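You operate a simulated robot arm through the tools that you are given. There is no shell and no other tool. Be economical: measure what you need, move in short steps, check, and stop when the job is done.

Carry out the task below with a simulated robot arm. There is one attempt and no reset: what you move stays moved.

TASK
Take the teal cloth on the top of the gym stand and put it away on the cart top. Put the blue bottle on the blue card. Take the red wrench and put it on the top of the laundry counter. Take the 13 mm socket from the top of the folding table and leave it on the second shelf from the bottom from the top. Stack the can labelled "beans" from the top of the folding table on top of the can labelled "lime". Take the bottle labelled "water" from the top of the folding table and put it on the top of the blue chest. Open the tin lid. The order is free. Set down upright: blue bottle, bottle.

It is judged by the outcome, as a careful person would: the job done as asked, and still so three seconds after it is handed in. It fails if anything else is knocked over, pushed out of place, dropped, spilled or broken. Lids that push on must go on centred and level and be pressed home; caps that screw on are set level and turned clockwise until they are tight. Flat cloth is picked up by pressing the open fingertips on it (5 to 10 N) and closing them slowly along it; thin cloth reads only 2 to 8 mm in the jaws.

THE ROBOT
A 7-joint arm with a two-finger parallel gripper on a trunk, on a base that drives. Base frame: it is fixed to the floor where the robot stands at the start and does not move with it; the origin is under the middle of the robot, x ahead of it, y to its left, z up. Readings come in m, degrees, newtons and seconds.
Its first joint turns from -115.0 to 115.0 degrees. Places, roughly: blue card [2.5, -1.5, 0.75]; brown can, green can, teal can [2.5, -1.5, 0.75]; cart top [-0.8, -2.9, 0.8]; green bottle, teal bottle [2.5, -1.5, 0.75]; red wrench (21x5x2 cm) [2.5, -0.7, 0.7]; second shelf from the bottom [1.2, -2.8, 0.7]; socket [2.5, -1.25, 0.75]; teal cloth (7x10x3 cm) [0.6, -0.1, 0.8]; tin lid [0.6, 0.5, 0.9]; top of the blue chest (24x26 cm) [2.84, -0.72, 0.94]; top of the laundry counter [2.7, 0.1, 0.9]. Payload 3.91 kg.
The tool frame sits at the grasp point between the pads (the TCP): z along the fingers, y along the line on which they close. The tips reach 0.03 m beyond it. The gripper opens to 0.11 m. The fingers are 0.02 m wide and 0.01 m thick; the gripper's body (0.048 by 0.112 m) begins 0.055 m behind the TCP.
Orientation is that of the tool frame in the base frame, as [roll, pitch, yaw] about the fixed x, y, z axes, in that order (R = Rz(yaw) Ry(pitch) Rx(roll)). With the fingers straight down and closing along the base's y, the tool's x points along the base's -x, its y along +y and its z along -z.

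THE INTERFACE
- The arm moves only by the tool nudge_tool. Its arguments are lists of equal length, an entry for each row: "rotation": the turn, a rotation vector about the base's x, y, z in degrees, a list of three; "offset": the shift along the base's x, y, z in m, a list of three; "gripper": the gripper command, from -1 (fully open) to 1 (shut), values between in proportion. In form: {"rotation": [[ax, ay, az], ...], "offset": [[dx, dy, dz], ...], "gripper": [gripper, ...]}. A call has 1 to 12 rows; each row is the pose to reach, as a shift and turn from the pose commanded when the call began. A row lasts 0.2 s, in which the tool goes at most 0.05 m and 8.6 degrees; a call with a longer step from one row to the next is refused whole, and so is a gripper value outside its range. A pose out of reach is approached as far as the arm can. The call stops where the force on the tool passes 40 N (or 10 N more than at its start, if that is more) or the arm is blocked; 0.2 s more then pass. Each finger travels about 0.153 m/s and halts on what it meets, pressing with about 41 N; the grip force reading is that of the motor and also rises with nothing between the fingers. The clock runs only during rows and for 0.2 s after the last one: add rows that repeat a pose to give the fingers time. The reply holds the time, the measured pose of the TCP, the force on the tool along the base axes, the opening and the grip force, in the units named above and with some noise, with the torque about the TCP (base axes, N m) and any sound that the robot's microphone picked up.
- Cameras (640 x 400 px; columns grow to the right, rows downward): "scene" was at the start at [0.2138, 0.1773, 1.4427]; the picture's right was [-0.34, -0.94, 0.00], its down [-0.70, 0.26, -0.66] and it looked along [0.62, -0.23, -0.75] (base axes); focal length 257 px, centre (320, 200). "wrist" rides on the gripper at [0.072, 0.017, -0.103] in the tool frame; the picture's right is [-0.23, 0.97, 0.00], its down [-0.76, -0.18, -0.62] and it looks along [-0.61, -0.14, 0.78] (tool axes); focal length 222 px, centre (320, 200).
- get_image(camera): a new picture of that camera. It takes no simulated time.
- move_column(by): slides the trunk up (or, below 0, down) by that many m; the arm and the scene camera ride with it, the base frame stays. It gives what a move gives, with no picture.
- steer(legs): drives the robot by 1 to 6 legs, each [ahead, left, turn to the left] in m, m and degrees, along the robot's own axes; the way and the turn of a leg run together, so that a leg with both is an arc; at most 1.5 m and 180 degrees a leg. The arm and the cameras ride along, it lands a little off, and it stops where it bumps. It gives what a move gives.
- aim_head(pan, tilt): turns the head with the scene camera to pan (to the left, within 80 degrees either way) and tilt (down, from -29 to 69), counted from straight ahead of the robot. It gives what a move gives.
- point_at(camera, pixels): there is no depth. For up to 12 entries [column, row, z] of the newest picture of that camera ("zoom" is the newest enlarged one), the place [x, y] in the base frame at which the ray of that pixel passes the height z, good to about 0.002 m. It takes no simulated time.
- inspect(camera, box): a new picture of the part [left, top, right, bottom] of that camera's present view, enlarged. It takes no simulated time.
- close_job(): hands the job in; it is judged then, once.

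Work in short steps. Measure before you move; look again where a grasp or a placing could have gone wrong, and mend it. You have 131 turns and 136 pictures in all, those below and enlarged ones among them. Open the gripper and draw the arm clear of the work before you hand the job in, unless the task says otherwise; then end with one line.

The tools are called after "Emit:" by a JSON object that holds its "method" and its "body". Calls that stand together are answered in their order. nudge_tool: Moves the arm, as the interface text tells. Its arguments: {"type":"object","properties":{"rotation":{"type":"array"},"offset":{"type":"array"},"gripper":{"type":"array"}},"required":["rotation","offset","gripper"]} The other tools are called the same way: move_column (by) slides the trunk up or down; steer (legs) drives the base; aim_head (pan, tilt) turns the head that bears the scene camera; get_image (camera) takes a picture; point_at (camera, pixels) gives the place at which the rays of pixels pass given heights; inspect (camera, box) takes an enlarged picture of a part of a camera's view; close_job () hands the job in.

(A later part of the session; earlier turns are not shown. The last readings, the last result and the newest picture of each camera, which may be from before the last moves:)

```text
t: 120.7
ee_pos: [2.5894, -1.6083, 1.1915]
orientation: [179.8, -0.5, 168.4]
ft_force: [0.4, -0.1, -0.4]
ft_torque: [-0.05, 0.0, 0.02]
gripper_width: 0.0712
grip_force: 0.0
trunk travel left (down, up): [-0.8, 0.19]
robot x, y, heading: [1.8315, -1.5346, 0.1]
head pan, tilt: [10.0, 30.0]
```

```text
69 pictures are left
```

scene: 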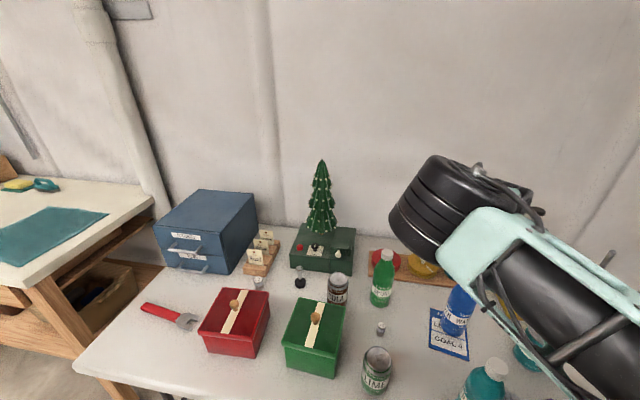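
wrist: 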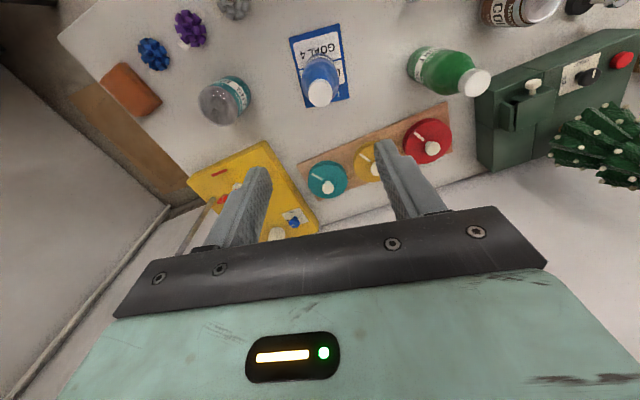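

Blue bottle stands on the card. Next the WATER bottle near (2.41, −1.615): I move above it.

Emit:
{"method": "nudge_tool", "body": {"rotation": [[0, 0, 0], [0, 0, 0], [0, 0, 0], [0, 0, 0], [0, 0, 0]], "offset": [[-0.04, 0, 0], [-0.08, 0, 0], [-0.12, 0, 0], [-0.15, 0, -0.02], [-0.18, -0.005, -0.04]], "gripper": [-0.3, -0.3, -0.3, -0.3, -0.3]}}

Emit:
{"method": "get_image", "body": {"camera": "wrist"}}

Emit:
{"method": "inspect", "body": {"camera": "wrist", "box": [250, 60, 410, 160]}}

```text
t: 121.9
ee_pos: [2.4106, -1.6137, 1.1528]
orientation: [179.7, -0.5, 168.4]
ft_force: [0.2, 0.4, -0.3]
ft_torque: [-0.01, -0.02, 0.02]
gripper_width: 0.0714
grip_force: 0.0
trunk travel left (down, up): [-0.8, 0.19]
robot x, y, heading: [1.8336, -1.5327, 0.1]
head pan, tilt: [10.0, 30.0]
```

```text
68 pictures are left
```

wrist: 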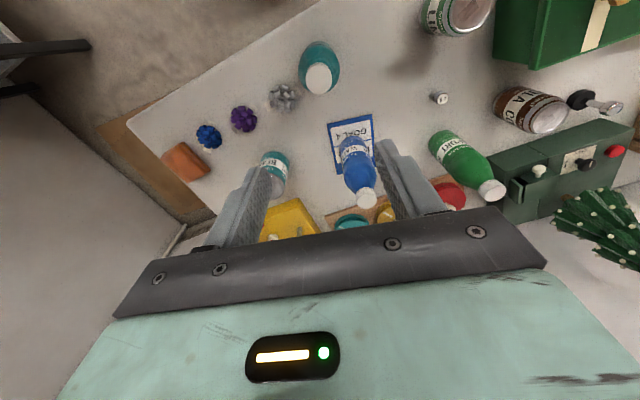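

```text
4.00 times, centred on (330, 110) of wrist
```

zoom: 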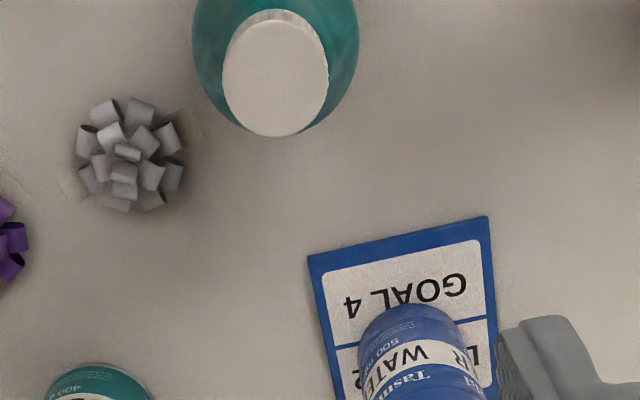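

Emit:
{"method": "point_at", "body": {"camera": "wrist", "pixels": [[319, 79.5, 0.95], [319, 79.5, 0.96], [306, 79.5, 0.95], [332, 79.5, 0.95], [440, 98, 0.77], [438, 101, 0.745]]}}

```text
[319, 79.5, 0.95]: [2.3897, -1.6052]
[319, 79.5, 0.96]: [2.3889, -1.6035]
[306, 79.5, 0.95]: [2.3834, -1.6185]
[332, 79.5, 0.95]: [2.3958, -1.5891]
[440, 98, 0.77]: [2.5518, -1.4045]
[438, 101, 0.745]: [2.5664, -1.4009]
```

Cap centre (2.390, −1.605). I descend around the cap and close.

Emit:
{"method": "nudge_tool", "body": {"rotation": [[0, 0, 0], [0, 0, 0], [0, 0, 0], [0, 0, 0], [0, 0, 0], [0, 0, 0], [0, 0, 0], [0, 0, 0], [0, 0, 0]], "offset": [[-0.0206, 0.0087, -0.03], [-0.0206, 0.0087, -0.07], [-0.0206, 0.0087, -0.11], [-0.0206, 0.0087, -0.15], [-0.0206, 0.0087, -0.172], [-0.0206, 0.0087, -0.182], [-0.0206, 0.0087, -0.182], [-0.0206, 0.0087, -0.182], [-0.0206, 0.0087, -0.182]], "gripper": [-0.3, -0.3, -0.3, -0.3, -0.3, -0.3, 0.2, 0.7, 1]}}

Emit:
{"method": "get_image", "body": {"camera": "wrist"}}

```text
t: 123.9
ee_pos: [2.3893, -1.603, 0.9693]
orientation: [179.7, -0.5, 168.4]
ft_force: [0.2, -0.7, 0.4]
ft_torque: [0.05, 0.03, 0.01]
gripper_width: 0.0293
grip_force: 41.4
trunk travel left (down, up): [-0.8, 0.19]
robot x, y, heading: [1.8317, -1.5352, 0.4]
head pan, tilt: [10.0, 30.0]
```

```text
66 pictures are left
```

wrist: 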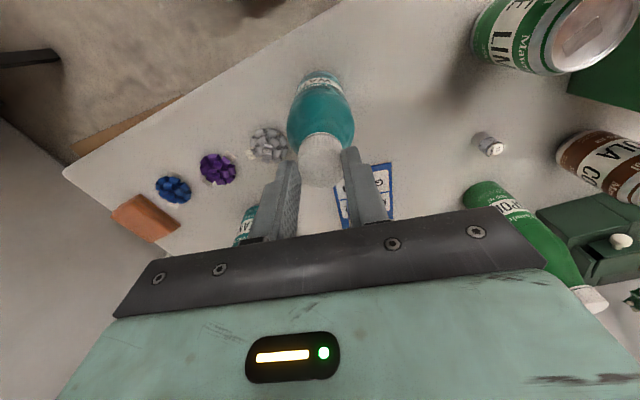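

Cap gripped (2.9 cm). I lift to 1.27, then slide the base left along the table toward the chest.

Emit:
{"method": "nudge_tool", "body": {"rotation": [[0, 0, 0], [0, 0, 0], [0, 0, 0], [0, 0, 0], [0, 0, 0], [0, 0, 0], [0, 0, 0], [0, 0, 0], [0, 0, 0]], "offset": [[0, 0, 0.01], [0, 0, 0.04], [0, 0, 0.08], [0, 0, 0.12], [0, 0, 0.16], [0, 0, 0.2], [0, 0, 0.24], [-0.02, 0, 0.28], [-0.04, 0, 0.3]], "gripper": [1, 1, 1, 1, 1, 1, 1, 1, 1]}}

Emit:
{"method": "steer", "body": {"legs": [[0, 0.8, 0]]}}

Emit:
{"method": "aim_head", "body": {"pan": 0, "tilt": 30}}

Emit:
{"method": "get_image", "body": {"camera": "scene"}}

Emit:
{"method": "get_image", "body": {"camera": "wrist"}}

```text
t: 125.9
ee_pos: [2.3495, -1.6039, 1.2672]
orientation: [179.7, -0.5, 168.3]
ft_force: [-0.6, -0.1, -3.0]
ft_torque: [0.01, 0.05, 0.0]
gripper_width: 0.0291
grip_force: 41.1
trunk travel left (down, up): [-0.8, 0.19]
robot x, y, heading: [1.8302, -1.5357, 0.2]
head pan, tilt: [10.0, 30.0]
```

```text
t: 130.2
ee_pos: [2.3403, -0.8045, 1.2678]
orientation: [179.7, -0.4, 168.8]
ft_force: [-0.4, -0.2, -0.2]
ft_torque: [0.01, 0.03, -0.03]
gripper_width: 0.0
grip_force: 37.7
trunk travel left (down, up): [-0.8, 0.19]
robot x, y, heading: [1.8254, -0.7383, 0.7]
head pan, tilt: [10.0, 30.0]
```

```text
t: 130.9
ee_pos: [2.3414, -0.8056, 1.2678]
orientation: [179.6, -0.5, 168.7]
ft_force: [0.1, -0.4, 0.4]
ft_torque: [0.01, -0.01, 0.01]
gripper_width: 0.0003
grip_force: 38.0
trunk travel left (down, up): [-0.8, 0.19]
robot x, y, heading: [1.825, -0.7382, 0.9]
head pan, tilt: [0.0, 30.0]
```

```text
65 pictures are left
```

scene: 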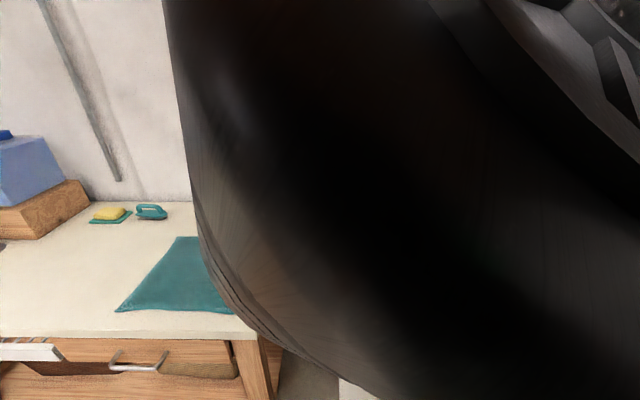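

```text
64 pictures are left
```

wrist: 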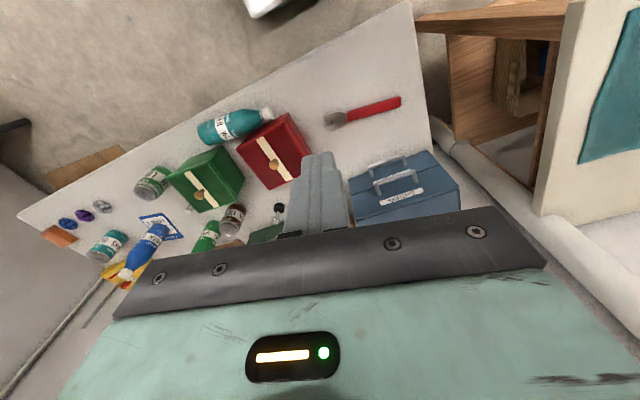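

The WATER bottle slipped out and lies on the table beside the red box. I inspect what happened before mending it.

Emit:
{"method": "inspect", "body": {"camera": "wrist", "box": [130, 80, 330, 205]}}

Emit:
{"method": "point_at", "body": {"camera": "wrist", "pixels": [[204, 132, 0.77], [262, 118, 0.77], [270, 112, 0.75], [180, 205, 0.74], [190, 209, 0.745]]}}

```text
3.20 times, centred on (230, 142) of wrist
```

zoom: 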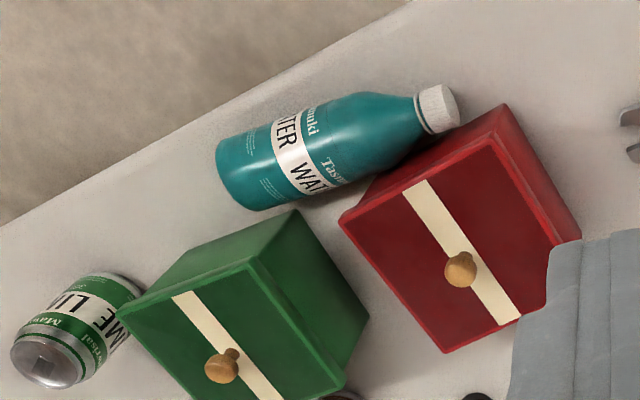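

```text
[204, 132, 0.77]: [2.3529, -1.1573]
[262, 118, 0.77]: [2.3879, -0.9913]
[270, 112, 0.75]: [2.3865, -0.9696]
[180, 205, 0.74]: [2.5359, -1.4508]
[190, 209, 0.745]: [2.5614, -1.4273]
```

Bottle is intact, lying along y with its cap toward +y at the table front. I'll grasp its body from above, then turn it upright. First reposition: base right 0.3 m, gripper open and rotated 90°.

Emit:
{"method": "steer", "body": {"legs": [[-0.05, -0.3, 0]]}}

Emit:
{"method": "nudge_tool", "body": {"rotation": [[0, 0, 8.3], [0, 0, 16.6], [0, 0, 24.9], [0, 0, 33.2], [0, 0, 41.5], [0, 0, 49.8], [0, 0, 58.1], [0, 0, 66.4], [0, 0, 74.7], [0, 0, 83], [0, 0, 90]], "offset": [[0.005, 0, -0.01], [0.01, 0, -0.02], [0.02, 0, -0.03], [0.03, 0, -0.04], [0.04, 0, -0.05], [0.05, 0, -0.06], [0.055, 0, -0.07], [0.06, 0, -0.08], [0.065, 0, -0.09], [0.07, 0, -0.1], [0.07, 0, -0.11]], "gripper": [0.5, 0, -0.5, -1, -1, -1, -1, -1, -1, -1, -1]}}

Emit:
{"method": "get_image", "body": {"camera": "wrist"}}

Emit:
{"method": "get_image", "body": {"camera": "scene"}}

```text
t: 133.0
ee_pos: [2.296, -1.1007, 1.2676]
orientation: [179.7, -0.3, 168.9]
ft_force: [-0.9, 0.0, 0.1]
ft_torque: [0.0, -0.01, -0.02]
gripper_width: 0.0
grip_force: 37.9
trunk travel left (down, up): [-0.8, 0.19]
robot x, y, heading: [1.7808, -1.0359, 1.0]
head pan, tilt: [0.0, 30.0]
```

```text
t: 135.4
ee_pos: [2.3678, -1.1013, 1.1575]
orientation: [179.8, -0.5, -101.0]
ft_force: [-0.1, -0.4, 0.5]
ft_torque: [-0.01, 0.0, 0.01]
gripper_width: 0.1099
grip_force: 0.0
trunk travel left (down, up): [-0.8, 0.19]
robot x, y, heading: [1.7791, -1.0372, 1.0]
head pan, tilt: [0.0, 30.0]
```

```text
62 pictures are left
```

wrist: 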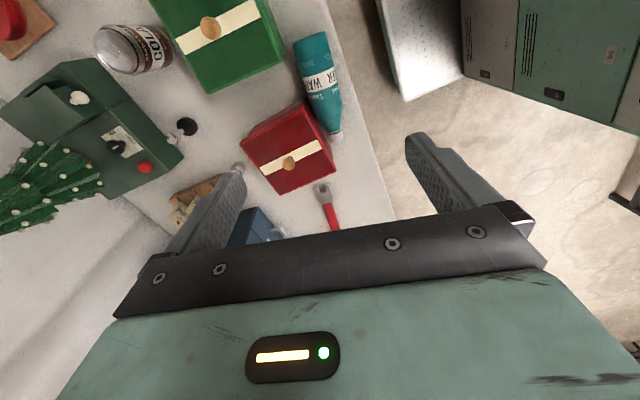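

```text
61 pictures are left
```

scene: 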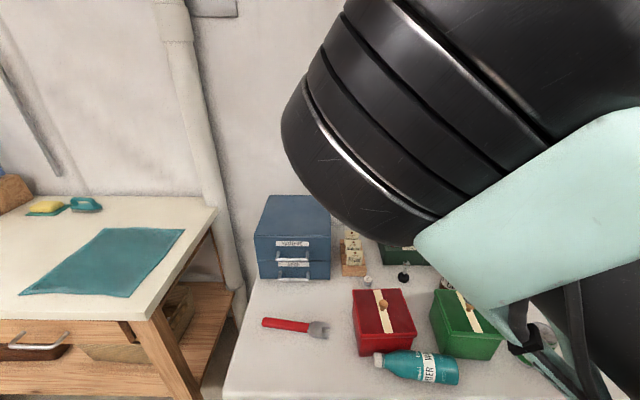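

I zoom the scene on the bottle and boxes to judge whether anything was disturbed and get precise poses.

Emit:
{"method": "inspect", "body": {"camera": "scene", "box": [330, 270, 530, 395]}}

Emit:
{"method": "inspect", "body": {"camera": "wrist", "box": [220, 0, 400, 210]}}

Emit:
{"method": "point_at", "body": {"camera": "wrist", "pixels": [[294, 40, 0.77], [326, 33, 0.77], [306, 95, 0.77], [341, 93, 0.77], [334, 131, 0.77], [241, 142, 0.83], [305, 102, 0.83], [336, 157, 0.83], [270, 193, 0.83], [284, 65, 0.83], [150, 0, 0.83], [207, 94, 0.83]]}}

```text
3.20 times, centred on (430, 332) of scene
```

zoom: 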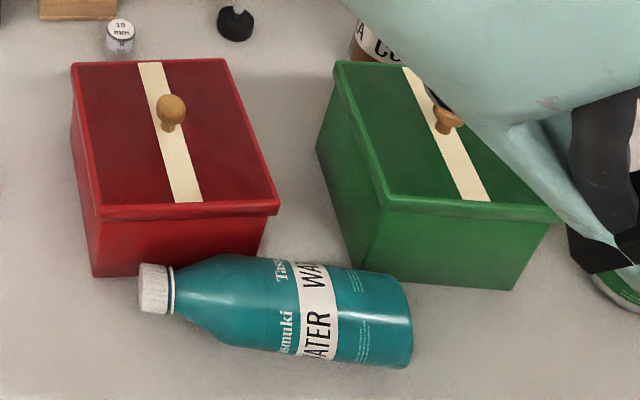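

```text
1.90 times, centred on (310, 105) of wrist
```

zoom: 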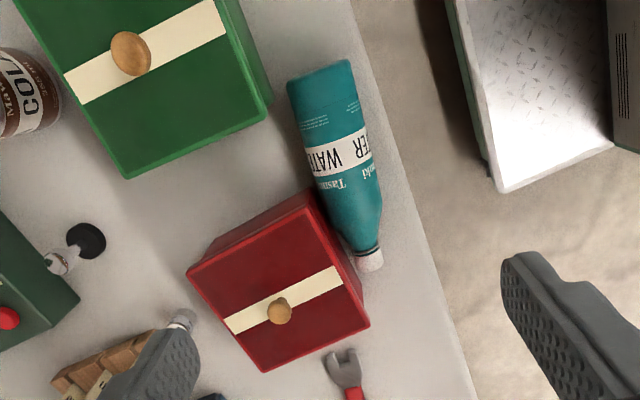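

```text
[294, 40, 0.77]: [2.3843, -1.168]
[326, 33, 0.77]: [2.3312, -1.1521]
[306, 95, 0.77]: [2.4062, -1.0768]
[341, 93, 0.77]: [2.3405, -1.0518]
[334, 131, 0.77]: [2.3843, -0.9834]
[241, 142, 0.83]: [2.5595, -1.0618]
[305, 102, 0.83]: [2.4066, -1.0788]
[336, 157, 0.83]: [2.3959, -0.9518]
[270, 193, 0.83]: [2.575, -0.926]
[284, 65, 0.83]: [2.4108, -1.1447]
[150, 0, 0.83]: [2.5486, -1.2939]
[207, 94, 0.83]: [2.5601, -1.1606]
```

Boxes look undisturbed. Bottle axis runs (2.358,−1.160)→(2.384,−0.983); at y≈−1.112 the +x finger fits in the 6.6 cm gap between the boxes. I descend part way and check.

Emit:
{"method": "nudge_tool", "body": {"rotation": [[0, 0, 1], [0, 0, 2.5], [0, 0, 2.5], [0, 0, 2.5], [0, 0, 2.5], [0, 0, 2.5]], "offset": [[-0.002, -0.005, -0.04], [-0.003, -0.0107, -0.085], [-0.003, -0.0107, -0.13], [-0.003, -0.0107, -0.175], [-0.003, -0.0107, -0.22], [-0.003, -0.0107, -0.26]], "gripper": [-0.82, -0.82, -0.82, -0.82, -0.82, -0.82]}}

Emit:
{"method": "get_image", "body": {"camera": "wrist"}}

```text
t: 136.8
ee_pos: [2.3621, -1.1109, 0.8965]
orientation: [179.8, -0.5, -98.5]
ft_force: [0.3, -0.7, 1.8]
ft_torque: [0.0, -0.02, 0.0]
gripper_width: 0.0999
grip_force: 0.1
trunk travel left (down, up): [-0.8, 0.19]
robot x, y, heading: [1.7774, -1.0392, 1.2]
head pan, tilt: [0.0, 30.0]
```

```text
58 pictures are left
```

wrist: 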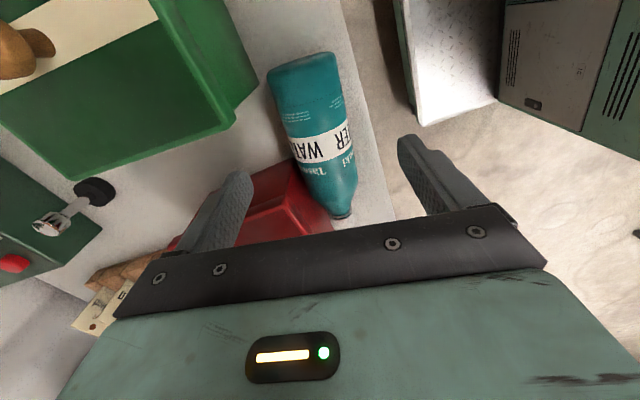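

Emit:
{"method": "point_at", "body": {"camera": "wrist", "pixels": [[233, 121, 0.84], [257, 82, 0.82], [292, 160, 0.84], [265, 85, 0.772], [335, 60, 0.772], [290, 130, 0.772], [350, 125, 0.772]]}}

Emit:
{"method": "inspect", "body": {"camera": "wrist", "box": [180, 60, 380, 240]}}

```text
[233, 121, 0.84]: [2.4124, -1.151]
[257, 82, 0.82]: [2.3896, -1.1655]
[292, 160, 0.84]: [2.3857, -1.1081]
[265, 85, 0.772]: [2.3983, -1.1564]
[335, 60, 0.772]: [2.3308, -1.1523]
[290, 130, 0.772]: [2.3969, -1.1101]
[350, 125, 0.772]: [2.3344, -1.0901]
```

```text
2.22 times, centred on (280, 150) of wrist
```

zoom: 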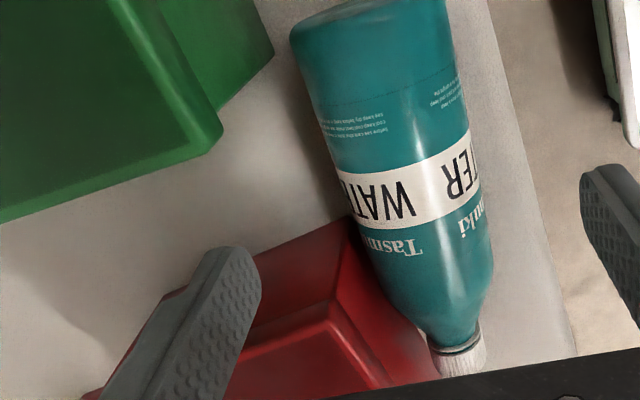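

Emit:
{"method": "point_at", "body": {"camera": "wrist", "pixels": [[293.6, 157.7, 0.74], [212.6, 190.6, 0.74], [291, 195, 0.83], [253, 215, 0.83], [291, 195, 0.82], [235, 118, 0.83]]}}

```text
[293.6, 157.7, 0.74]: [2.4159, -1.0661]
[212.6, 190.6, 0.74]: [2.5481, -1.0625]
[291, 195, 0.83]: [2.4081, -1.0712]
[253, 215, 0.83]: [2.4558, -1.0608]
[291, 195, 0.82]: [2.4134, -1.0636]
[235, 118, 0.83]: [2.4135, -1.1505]
```

Gap centre is y≈−1.11, as planned. I descend to z≈0.78 and close on the bottle body.

Emit:
{"method": "nudge_tool", "body": {"rotation": [[0, 0, 0], [0, 0, 0], [0, 0, 0], [0, 0, 0], [0, 0, 0], [0, 0, 0], [0, 0, 0], [0, 0, 0]], "offset": [[0.001, 0, -0.04], [0.002, 0, -0.08], [0.002, 0, -0.105], [0.002, 0, -0.114], [0.002, 0, -0.114], [0.002, 0, -0.114], [0.002, 0, -0.114], [0.002, 0, -0.114]], "gripper": [-0.82, -0.82, -0.82, -0.82, -0.5, -0.2, 0.3, 1]}}

Emit:
{"method": "get_image", "body": {"camera": "wrist"}}

```text
t: 138.6
ee_pos: [2.3649, -1.1114, 0.7827]
orientation: [179.7, -0.4, -98.6]
ft_force: [0.1, -0.5, -0.8]
ft_torque: [-0.09, 0.02, 0.03]
gripper_width: 0.0624
grip_force: 41.0
trunk travel left (down, up): [-0.8, 0.19]
robot x, y, heading: [1.7745, -1.0378, 0.8]
head pan, tilt: [0.0, 30.0]
```

```text
56 pictures are left
```

wrist: 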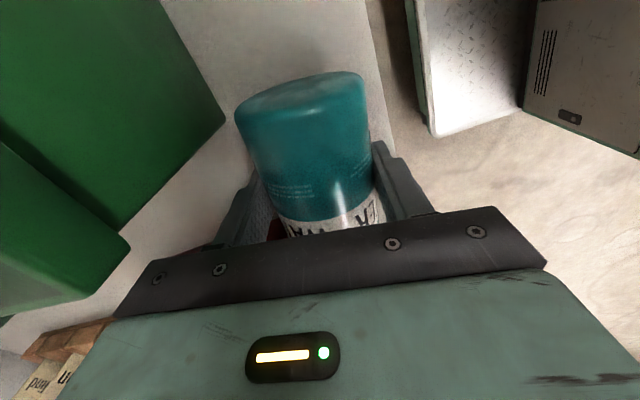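

Body gripped (6.2 cm). I lift straight up, pull back, and check the hold.

Emit:
{"method": "nudge_tool", "body": {"rotation": [[0, 0, 0], [0, 0, 0], [0, 0, 0], [0, 0, 0], [0, 0, 0], [0, 0, 0], [0, 0, 0], [0, 0, 0], [0, 0, 0]], "offset": [[0, 0, 0.01], [0, 0, 0.04], [0, 0, 0.08], [0, 0, 0.12], [0, 0, 0.16], [-0.01, 0, 0.2], [-0.02, 0, 0.24], [-0.04, 0, 0.28], [-0.06, 0, 0.32]], "gripper": [1, 1, 1, 1, 1, 1, 1, 1, 1]}}

Emit:
{"method": "nudge_tool", "body": {"rotation": [[0, 0, -7.5], [0, 0, -15], [0, 0, -22.5], [0, 0, -30], [0, 0, -37.5], [0, 0, -45], [0, 0, -52.5], [0, 0, -60], [0, 0, -67.5], [0, 0, -75], [0, 0, -81.5]], "offset": [[0, 0, 0], [0, 0, 0], [0, 0, 0], [0, 0, 0], [0, 0, 0], [0, 0, 0], [0, 0, 0], [0, 0, 0], [0, 0, 0], [0, 0, 0], [0, 0, 0]], "gripper": [1, 1, 1, 1, 1, 1, 1, 1, 1, 1, 1]}}

Emit:
{"method": "get_image", "body": {"camera": "wrist"}}

```text
t: 140.6
ee_pos: [2.3053, -1.1126, 1.1043]
orientation: [179.6, -0.4, -98.7]
ft_force: [0.8, -1.1, -2.8]
ft_torque: [-0.07, 0.1, -0.03]
gripper_width: 0.0625
grip_force: 40.7
trunk travel left (down, up): [-0.8, 0.19]
robot x, y, heading: [1.7799, -1.0356, 0.8]
head pan, tilt: [0.0, 30.0]
```

```text
t: 143.0
ee_pos: [2.3047, -1.1121, 1.1033]
orientation: [179.7, -0.3, 179.8]
ft_force: [-0.4, -0.2, -3.3]
ft_torque: [0.04, 0.08, -0.04]
gripper_width: 0.0628
grip_force: 40.9
trunk travel left (down, up): [-0.8, 0.19]
robot x, y, heading: [1.7768, -1.0369, 0.9]
head pan, tilt: [0.0, 30.0]
```

```text
55 pictures are left
```

wrist: 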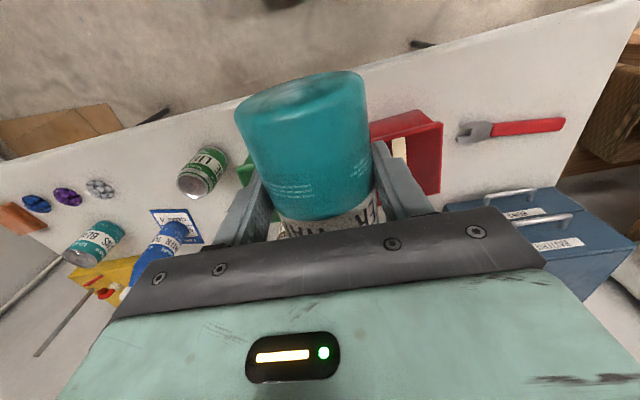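

Held firmly. I pitch the tool forward 90° so the bottle stands upright, moving outwards for reach.

Emit:
{"method": "nudge_tool", "body": {"rotation": [[0, -8, 0], [0, -16, 0], [0, -24, 0], [0, -32, 0], [0, -40, 0], [0, -48, 0], [0, -56, 0], [0, -64, 0], [0, -72, 0], [0, -80, 0], [0, -88, 0], [0, -90, 0]], "offset": [[0.01, 0, 0.01], [0.02, 0, 0.02], [0.03, 0, 0.03], [0.04, 0, 0.04], [0.05, 0, 0.04], [0.06, 0, 0.04], [0.07, 0, 0.04], [0.08, 0, 0.04], [0.09, 0, 0.04], [0.1, 0, 0.04], [0.11, 0, 0.04], [0.12, 0, 0.04]], "gripper": [1, 1, 1, 1, 1, 1, 1, 1, 1, 1, 1, 1]}}

Emit:
{"method": "get_image", "body": {"camera": "scene"}}

```text
t: 145.6
ee_pos: [2.4672, -1.1042, 1.1269]
orientation: [175.2, 89.7, 175.6]
ft_force: [-0.7, 0.0, -4.1]
ft_torque: [-0.02, 0.06, 0.01]
gripper_width: 0.0625
grip_force: 40.8
out of reach, approached as far as the arm can: row 3, 4, 5, 6, 7, 8, 9, 10, 11, 12
trunk travel left (down, up): [-0.8, 0.19]
robot x, y, heading: [1.7749, -1.0354, 0.9]
head pan, tilt: [0.0, 30.0]
```

```text
54 pictures are left
```

scene: 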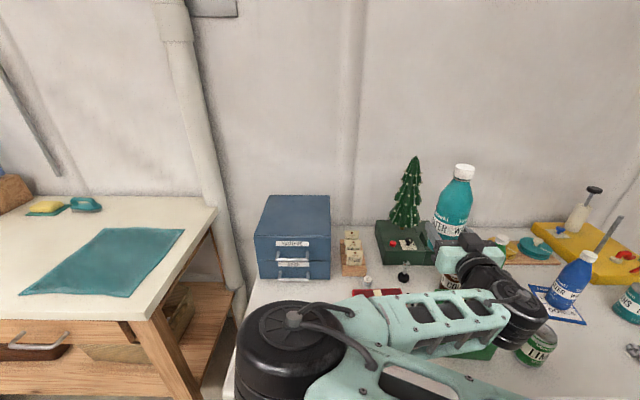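

The bottle is upright in the grip and the chest is visible. I measure the chest top.

Emit:
{"method": "point_at", "body": {"camera": "scene", "pixels": [[268, 196, 0.94], [329, 196, 0.94], [330, 236, 0.94], [254, 236, 0.94], [330, 278, 0.74], [258, 278, 0.74], [290, 212, 0.94]]}}

Emit:
{"method": "inspect", "body": {"camera": "scene", "box": [230, 150, 560, 370]}}

```text
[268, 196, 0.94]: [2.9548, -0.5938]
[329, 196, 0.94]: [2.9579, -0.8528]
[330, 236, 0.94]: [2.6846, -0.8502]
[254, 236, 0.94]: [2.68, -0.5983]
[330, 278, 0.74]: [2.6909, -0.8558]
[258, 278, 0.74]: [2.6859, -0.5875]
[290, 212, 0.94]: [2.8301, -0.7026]
```

```text
1.82 times, centred on (395, 260) of scene
```

zoom: 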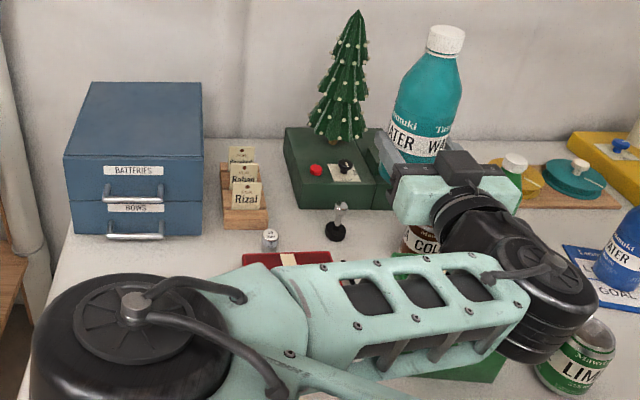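

Emit:
{"method": "point_at", "body": {"camera": "scene", "pixels": [[236, 350, 1.0], [236, 350, 1.15], [290, 330, 1.0], [290, 330, 1.15], [215, 210, 0.9], [150, 318, 0.9], [350, 350, 1.1]]}}

Emit:
{"method": "get_image", "body": {"camera": "wrist"}}

```text
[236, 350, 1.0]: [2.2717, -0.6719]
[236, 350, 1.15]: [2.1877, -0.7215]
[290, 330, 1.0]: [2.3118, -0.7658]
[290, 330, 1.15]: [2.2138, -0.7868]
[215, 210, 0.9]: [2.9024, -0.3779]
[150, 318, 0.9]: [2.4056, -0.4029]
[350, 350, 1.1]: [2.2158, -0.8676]
```

```text
52 pictures are left
```

wrist: 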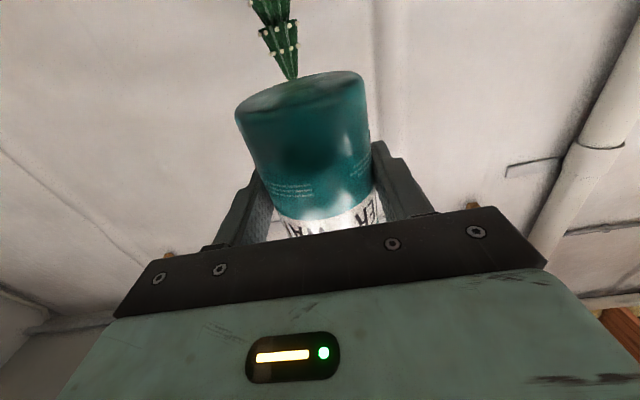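

The elbow has dropped to the left, which could foul the laundry counter when driving. I raise the trunk 0.15 m so the arm works lower relative to its shoulder, then lower the tool.

Emit:
{"method": "move_column", "body": {"by": 0.15}}

Emit:
{"method": "nudge_tool", "body": {"rotation": [[0, 0, 0], [0, 0, 0], [0, 0, 0], [0, 0, 0], [0, 0, 0], [0, 0, 0]], "offset": [[0, 0, -0.03], [0, 0, -0.06], [0, 0, -0.09], [0, 0, -0.12], [0, 0, -0.15], [0, 0, -0.18]], "gripper": [1, 1, 1, 1, 1, 1]}}

Emit:
{"method": "get_image", "body": {"camera": "scene"}}

```text
t: 147.3
ee_pos: [2.4662, -1.1052, 1.2771]
orientation: [173.5, 89.5, 173.8]
ft_force: [-0.2, -0.2, -4.1]
ft_torque: [0.05, 0.04, -0.02]
gripper_width: 0.0625
grip_force: 41.2
trunk travel left (down, up): [-0.95, 0.04]
robot x, y, heading: [1.7748, -1.0327, 0.8]
head pan, tilt: [0.0, 30.0]
```

```text
t: 148.7
ee_pos: [2.4661, -1.1049, 1.097]
orientation: [177.2, 89.6, 177.4]
ft_force: [-0.9, 0.0, -2.0]
ft_torque: [0.0, 0.06, -0.03]
gripper_width: 0.0625
grip_force: 41.1
trunk travel left (down, up): [-0.95, 0.04]
robot x, y, heading: [1.7797, -1.0376, 0.9]
head pan, tilt: [0.0, 30.0]
```

```text
51 pictures are left
```

scene: 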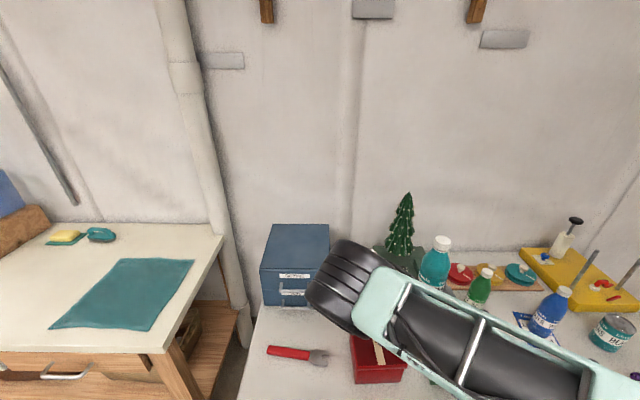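

The elbow is up again. I drive left 0.38 and forward 0.1 to face the chest.

Emit:
{"method": "steer", "body": {"legs": [[0, 0.38, 0], [0.1, 0, 0]]}}

Emit:
{"method": "get_image", "body": {"camera": "scene"}}

```text
t: 151.9
ee_pos: [2.5599, -0.7239, 1.0976]
orientation: [172.5, 89.7, 172.9]
ft_force: [-0.2, 0.4, -2.2]
ft_torque: [0.02, 0.03, 0.01]
gripper_width: 0.0624
grip_force: 41.0
trunk travel left (down, up): [-0.95, 0.04]
robot x, y, heading: [1.8743, -0.6553, 0.7]
head pan, tilt: [0.0, 30.0]
```

```text
50 pictures are left
```

scene: 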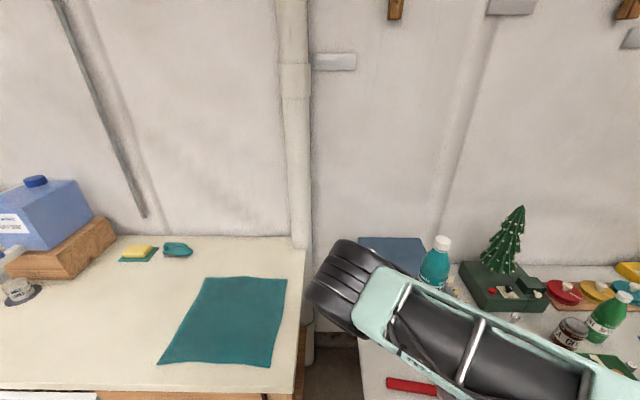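

Aligned with the chest in y. I extend forward to put the bottle over the chest top.

Emit:
{"method": "nudge_tool", "body": {"rotation": [[0, 0, 0], [0, 0, 0], [0, 0, 0], [0, 0, 0], [0, 0, 0], [0, 0, 0], [0, 0, 0]], "offset": [[0.035, 0, 0], [0.07, 0, 0], [0.105, 0, 0], [0.14, 0, 0], [0.175, 0, 0], [0.21, 0, 0], [0.23, 0, -0.02]], "gripper": [1, 1, 1, 1, 1, 1, 1]}}

Emit:
{"method": "get_image", "body": {"camera": "scene"}}

Emit:
{"method": "get_image", "body": {"camera": "wrist"}}

```text
t: 153.5
ee_pos: [2.7909, -0.7216, 1.076]
orientation: [179.2, 89.7, 179.5]
ft_force: [0.3, 0.0, -3.3]
ft_torque: [0.01, 0.07, -0.01]
gripper_width: 0.0625
grip_force: 40.7
trunk travel left (down, up): [-0.95, 0.04]
robot x, y, heading: [1.8727, -0.6524, 0.6]
head pan, tilt: [0.0, 30.0]
```

```text
49 pictures are left
```

scene: 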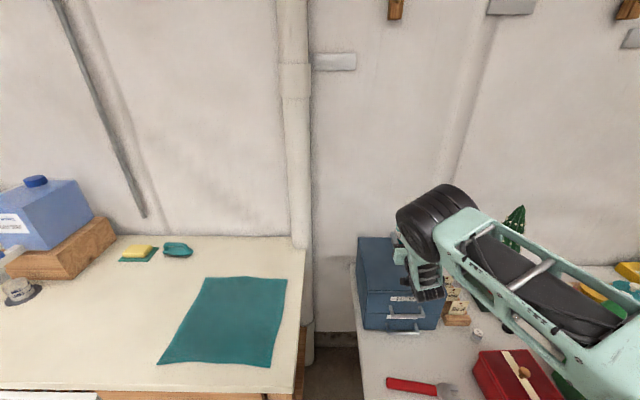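

```text
48 pictures are left
```

wrist: 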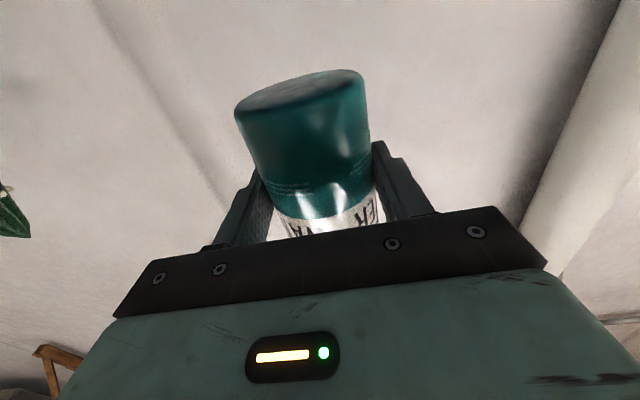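

The wrist camera hangs below the gripper, so I back off to TCP x≈2.735 (camera in front of the chest face, bottle footprint x 2.71–2.78 on the top) and lower to contact.

Emit:
{"method": "nudge_tool", "body": {"rotation": [[0, 0, 0], [0, 0, 0], [0, 0, 0], [0, 0, 0], [0, 0, 0]], "offset": [[-0.03, 0, 0], [-0.055, 0, -0.02], [-0.055, 0, -0.05], [-0.055, 0, -0.065], [-0.055, 0, -0.072]], "gripper": [1, 1, 1, 1, 1]}}

Emit:
{"method": "get_image", "body": {"camera": "scene"}}

Emit:
{"method": "get_image", "body": {"camera": "wrist"}}

```text
t: 154.7
ee_pos: [2.7358, -0.7215, 1.0048]
orientation: [171.7, 89.5, 172.0]
ft_force: [0.4, -1.0, -2.5]
ft_torque: [0.0, 0.06, -0.01]
gripper_width: 0.0623
grip_force: 41.2
trunk travel left (down, up): [-0.95, 0.04]
robot x, y, heading: [1.8738, -0.6588, 0.9]
head pan, tilt: [0.0, 30.0]
```

```text
47 pictures are left
```

scene: 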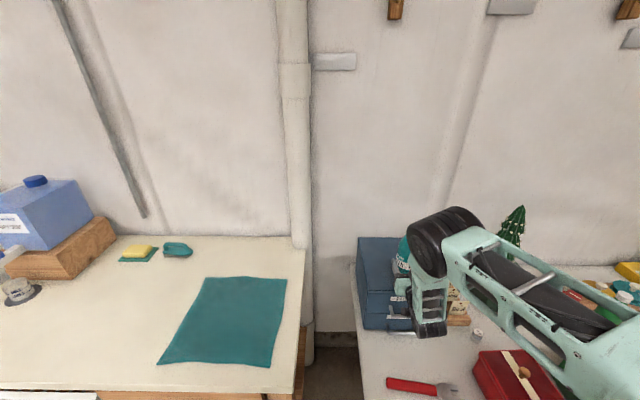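

```text
46 pictures are left
```

wrist: 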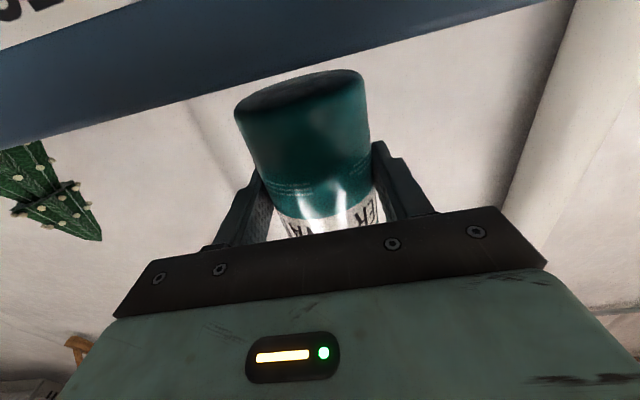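

The chest edge is just in front of the camera and below the bottle. I lower in small steps to contact.

Emit:
{"method": "nudge_tool", "body": {"rotation": [[0, 0, 0], [0, 0, 0], [0, 0, 0], [0, 0, 0]], "offset": [[0, 0, -0.003], [0, 0, -0.006], [0, 0, -0.009], [0, 0, -0.011]], "gripper": [1, 1, 1, 1]}}

```text
t: 155.7
ee_pos: [2.7345, -0.7236, 0.9927]
orientation: [172.8, 89.6, 173.2]
ft_force: [-0.5, 0.7, -2.4]
ft_torque: [0.01, 0.06, 0.0]
gripper_width: 0.0626
grip_force: 41.0
trunk travel left (down, up): [-0.95, 0.04]
robot x, y, heading: [1.8715, -0.6564, 1.0]
head pan, tilt: [0.0, 30.0]
```

Emit:
{"method": "nudge_tool", "body": {"rotation": [[0, 0, 0], [0, 0, 0], [0, 0, 0], [0, 0, 0]], "offset": [[0, 0, -0.002], [0, 0, -0.004], [0, 0, -0.006], [0, 0, -0.007]], "gripper": [1, 1, 1, 1]}}

Emit:
{"method": "get_image", "body": {"camera": "wrist"}}

```text
t: 156.7
ee_pos: [2.7368, -0.7242, 0.9922]
orientation: [24.4, 89.8, 24.7]
ft_force: [-4.0, -1.1, 34.6]
ft_torque: [-0.13, 0.23, -0.09]
gripper_width: 0.0622
grip_force: 41.2
trunk travel left (down, up): [-0.95, 0.04]
robot x, y, heading: [1.8757, -0.6573, 0.8]
head pan, tilt: [0.0, 30.0]
```

```text
45 pictures are left
```

wrist: 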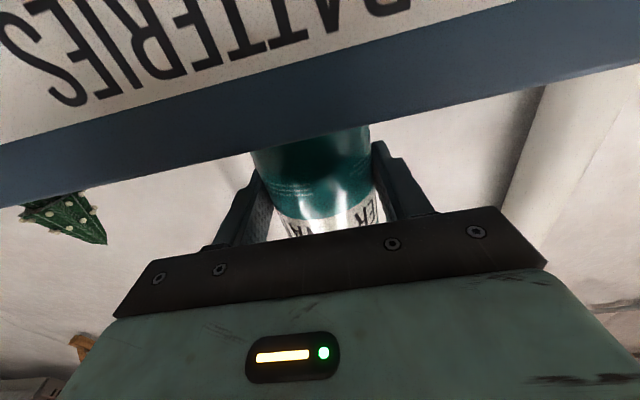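

Contact. I ease up 4 mm, open, and retreat straight back.

Emit:
{"method": "nudge_tool", "body": {"rotation": [[0, 0, 0], [0, 0, 0], [0, 0, 0], [0, 0, 0], [0, 0, 0], [0, 0, 0], [0, 0, 0], [0, 0, 0], [0, 0, 0], [0, 0, 0]], "offset": [[0, 0, 0.004], [0, 0, 0.004], [0, 0, 0.004], [0, 0, 0.004], [-0.02, 0, 0.004], [-0.05, 0, 0.004], [-0.08, 0, 0.004], [-0.11, 0, 0.004], [-0.14, 0, 0.01], [-0.17, 0, 0.03]], "gripper": [1, 0, -0.5, -0.8, -0.8, -0.8, -0.8, -0.8, -0.8, -0.8]}}

Emit:
{"method": "get_image", "body": {"camera": "wrist"}}

Emit:
{"method": "get_image", "body": {"camera": "scene"}}

```text
t: 158.9
ee_pos: [2.5653, -0.7226, 1.0172]
orientation: [176.3, 89.7, 176.6]
ft_force: [-1.5, 0.6, -0.7]
ft_torque: [-0.02, -0.02, -0.03]
gripper_width: 0.099
grip_force: 0.2
trunk travel left (down, up): [-0.95, 0.04]
robot x, y, heading: [1.876, -0.6538, 0.9]
head pan, tilt: [0.0, 30.0]
```

```text
44 pictures are left
```

wrist: 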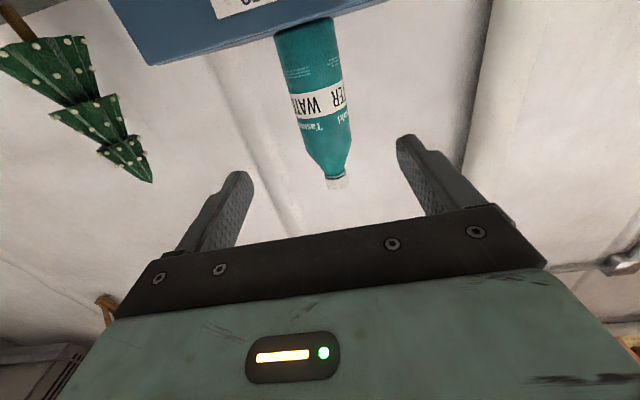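

```text
43 pictures are left
```

scene: 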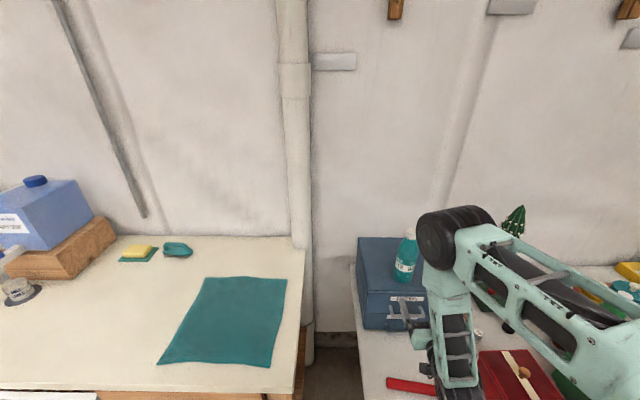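

WATER stands upright on the chest. Next the wrench: I pitch the tool back to straight down above it.

Emit:
{"method": "nudge_tool", "body": {"rotation": [[0, 8, 0], [0, 16, 0], [0, 24, 0], [0, 32, 0], [0, 40, 0], [0, 48, 0], [0, 56, 0], [0, 64, 0], [0, 72, 0], [0, 80, 0], [0, 88, 0], [0, 90, 0]], "offset": [[-0.02, 0, 0.01], [-0.04, 0, 0.02], [-0.06, 0, 0.03], [-0.08, 0, 0.04], [-0.09, 0, 0.04], [-0.1, 0, 0.04], [-0.1, 0, 0.04], [-0.1, 0, 0.04], [-0.1, 0, 0.04], [-0.1, 0, 0.04], [-0.1, 0, 0.04], [-0.1, 0, 0.04]], "gripper": [-0.8, -0.8, -0.8, -0.8, -0.8, -0.8, -0.8, -0.8, -0.8, -0.8, -0.8, -0.8]}}

Emit:
{"method": "get_image", "body": {"camera": "wrist"}}

```text
t: 161.5
ee_pos: [2.4657, -0.7232, 1.0573]
orientation: [179.6, -0.5, 180.0]
ft_force: [-0.4, -0.6, 0.2]
ft_torque: [0.02, 0.01, 0.01]
gripper_width: 0.0988
grip_force: 0.1
trunk travel left (down, up): [-0.95, 0.04]
robot x, y, heading: [1.869, -0.6567, 1.2]
head pan, tilt: [0.0, 30.0]
```

```text
42 pictures are left
```

wrist: 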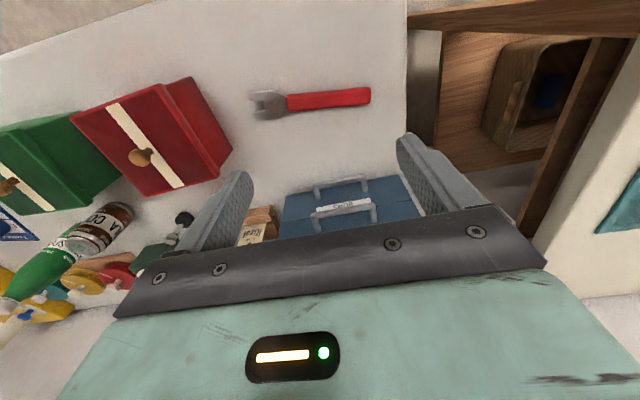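

Emit:
{"method": "inspect", "body": {"camera": "wrist", "box": [230, 70, 390, 170]}}

Emit:
{"method": "point_at", "body": {"camera": "wrist", "pixels": [[252, 105, 0.75], [287, 103, 0.755], [370, 95, 0.755], [328, 99, 0.76], [328, 92, 0.755], [328, 107, 0.755]]}}

```text
4.00 times, centred on (310, 120) of wrist
```

zoom: 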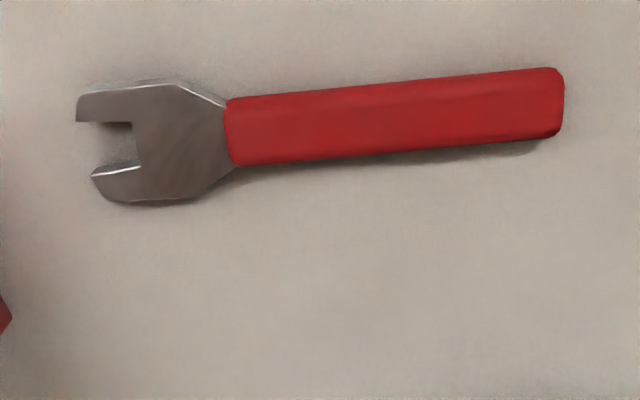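

```text
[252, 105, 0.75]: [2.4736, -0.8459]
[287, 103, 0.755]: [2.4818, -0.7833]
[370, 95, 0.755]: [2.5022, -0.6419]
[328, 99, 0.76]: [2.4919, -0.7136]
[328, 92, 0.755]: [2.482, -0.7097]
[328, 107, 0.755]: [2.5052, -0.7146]
```

Wrench handle centreline (2.482,−0.783)→(2.502,−0.642). I rotate +82° and descend over (2.487, −0.745) with a 6 cm opening.

Emit:
{"method": "nudge_tool", "body": {"rotation": [[0, 0, 8.2], [0, 0, 16.4], [0, 0, 24.6], [0, 0, 32.8], [0, 0, 41], [0, 0, 49.2], [0, 0, 57.4], [0, 0, 65.6], [0, 0, 73.8], [0, 0, 81.8]], "offset": [[0.005, -0.005, -0.02], [0.01, -0.01, -0.04], [0.015, -0.015, -0.06], [0.02, -0.02, -0.08], [0.0213, -0.0218, -0.1], [0.0213, -0.0218, -0.12], [0.0213, -0.0218, -0.14], [0.0213, -0.0218, -0.16], [0.0213, -0.0218, -0.18], [0.0213, -0.0218, -0.2]], "gripper": [-0.8, -0.6, -0.4, -0.1, -0.1, -0.1, -0.1, -0.1, -0.1, -0.1]}}

Emit:
{"method": "get_image", "body": {"camera": "wrist"}}

```text
t: 163.7
ee_pos: [2.4877, -0.7453, 0.8568]
orientation: [179.7, -0.4, -98.1]
ft_force: [-0.5, -0.8, 0.3]
ft_torque: [0.06, 0.02, 0.0]
gripper_width: 0.0607
grip_force: 0.0
trunk travel left (down, up): [-0.95, 0.04]
robot x, y, heading: [1.8761, -0.6575, 0.9]
head pan, tilt: [0.0, 30.0]
```

```text
40 pictures are left
```

wrist: 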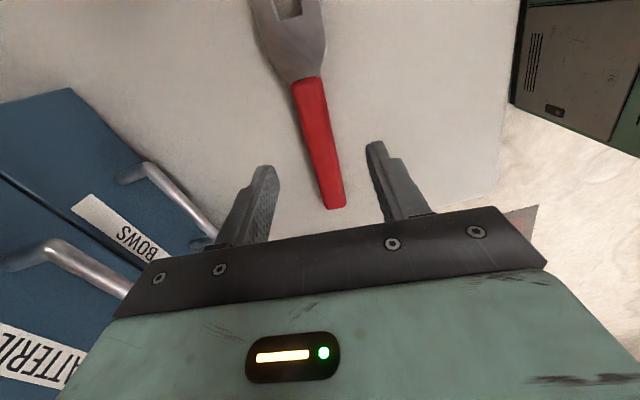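

Emit:
{"method": "nudge_tool", "body": {"rotation": [[0, 0, 0], [0, 0, 0], [0, 0, 0], [0, 0, 0], [0, 0, 0], [0, 0, 0]], "offset": [[0, 0, -0.04], [0, 0, -0.07], [0, 0, -0.081], [0, 0, -0.081], [0, 0, -0.081], [0, 0, -0.081]], "gripper": [-0.1, -0.1, -0.1, 0.3, 0.7, 1]}}

Emit:
{"method": "nudge_tool", "body": {"rotation": [[0, 0, 0], [0, 0, 0], [0, 0, 0], [0, 0, 0], [0, 0, 0], [0, 0, 0], [0, 0, 0], [0, 0, 0]], "offset": [[0, 0, 0.02], [0, 0, 0.05], [0, 0, 0.09], [0, 0, 0.13], [-0.02, 0, 0.17], [-0.04, 0, 0.21], [-0.06, 0, 0.25], [-0.08, 0, 0.29]], "gripper": [1, 1, 1, 1, 1, 1, 1, 1]}}

Emit:
{"method": "get_image", "body": {"camera": "wrist"}}

```text
t: 165.1
ee_pos: [2.4859, -0.7462, 0.7761]
orientation: [179.7, -0.3, -98.3]
ft_force: [2.7, -0.1, -0.4]
ft_torque: [0.03, -0.09, -0.02]
gripper_width: 0.0272
grip_force: 40.4
trunk travel left (down, up): [-0.95, 0.04]
robot x, y, heading: [1.8711, -0.6594, 1.1]
head pan, tilt: [0.0, 30.0]
```

```text
t: 166.9
ee_pos: [2.4056, -0.7453, 1.0664]
orientation: [179.6, -0.5, -98.2]
ft_force: [-0.2, -0.3, -1.7]
ft_torque: [0.02, 0.04, -0.01]
gripper_width: 0.0272
grip_force: 41.4
trunk travel left (down, up): [-0.95, 0.04]
robot x, y, heading: [1.8694, -0.66, 0.9]
head pan, tilt: [0.0, 30.0]
```

```text
39 pictures are left
```

wrist: 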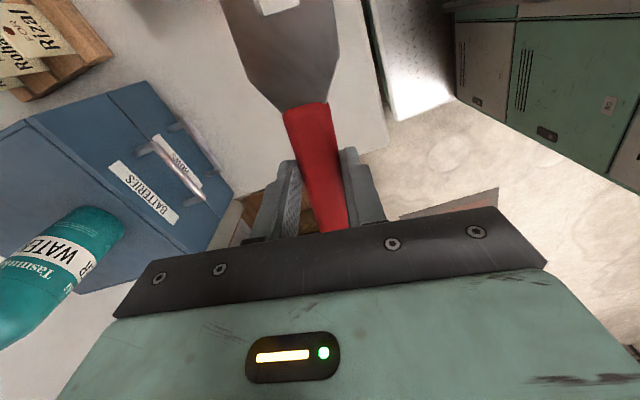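

Wrench held. I slide left in front of the laundry counter and look.

Emit:
{"method": "steer", "body": {"legs": [[0, 0.75, 0]]}}

Emit:
{"method": "aim_head", "body": {"pan": 15, "tilt": 40}}

Emit:
{"method": "get_image", "body": {"camera": "scene"}}

Emit:
{"method": "get_image", "body": {"camera": "wrist"}}

```text
t: 170.9
ee_pos: [2.3935, 0.0037, 1.0662]
orientation: [179.6, -0.4, -98.3]
ft_force: [0.2, 0.3, -2.4]
ft_torque: [0.03, 0.02, -0.01]
gripper_width: 0.0272
grip_force: 40.2
trunk travel left (down, up): [-0.95, 0.04]
robot x, y, heading: [1.8636, 0.0899, 0.9]
head pan, tilt: [0.0, 30.0]
```

```text
t: 171.7
ee_pos: [2.3936, 0.0033, 1.0672]
orientation: [179.7, -0.4, -98.2]
ft_force: [0.7, 0.5, -2.4]
ft_torque: [0.01, -0.02, 0.01]
gripper_width: 0.0273
grip_force: 41.0
trunk travel left (down, up): [-0.95, 0.04]
robot x, y, heading: [1.8579, 0.0887, 0.8]
head pan, tilt: [15.0, 40.0]
```

```text
38 pictures are left
```

scene: 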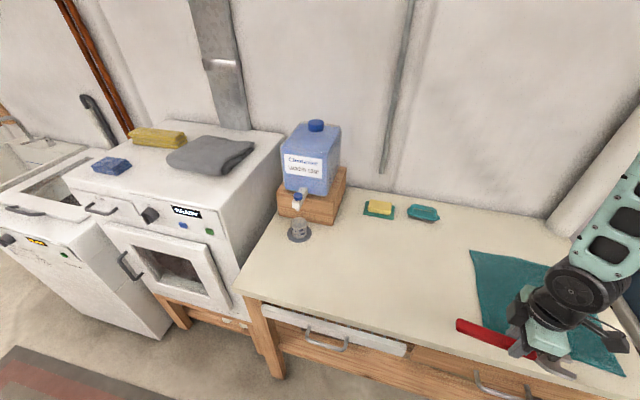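

```text
37 pictures are left
```

wrist: 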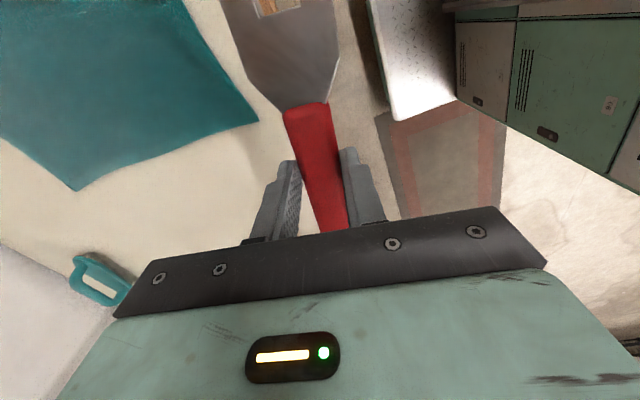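

Emit:
{"method": "point_at", "body": {"camera": "scene", "pixels": [[390, 265, 0.9], [470, 250, 0.9], [483, 318, 0.9], [250, 292, 0.9], [410, 345, 0.9], [300, 242, 0.9]]}}

```text
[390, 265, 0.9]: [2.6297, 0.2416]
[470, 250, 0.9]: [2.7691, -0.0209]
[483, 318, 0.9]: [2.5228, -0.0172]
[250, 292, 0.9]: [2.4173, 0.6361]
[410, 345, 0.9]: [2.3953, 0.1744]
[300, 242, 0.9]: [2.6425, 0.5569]
```

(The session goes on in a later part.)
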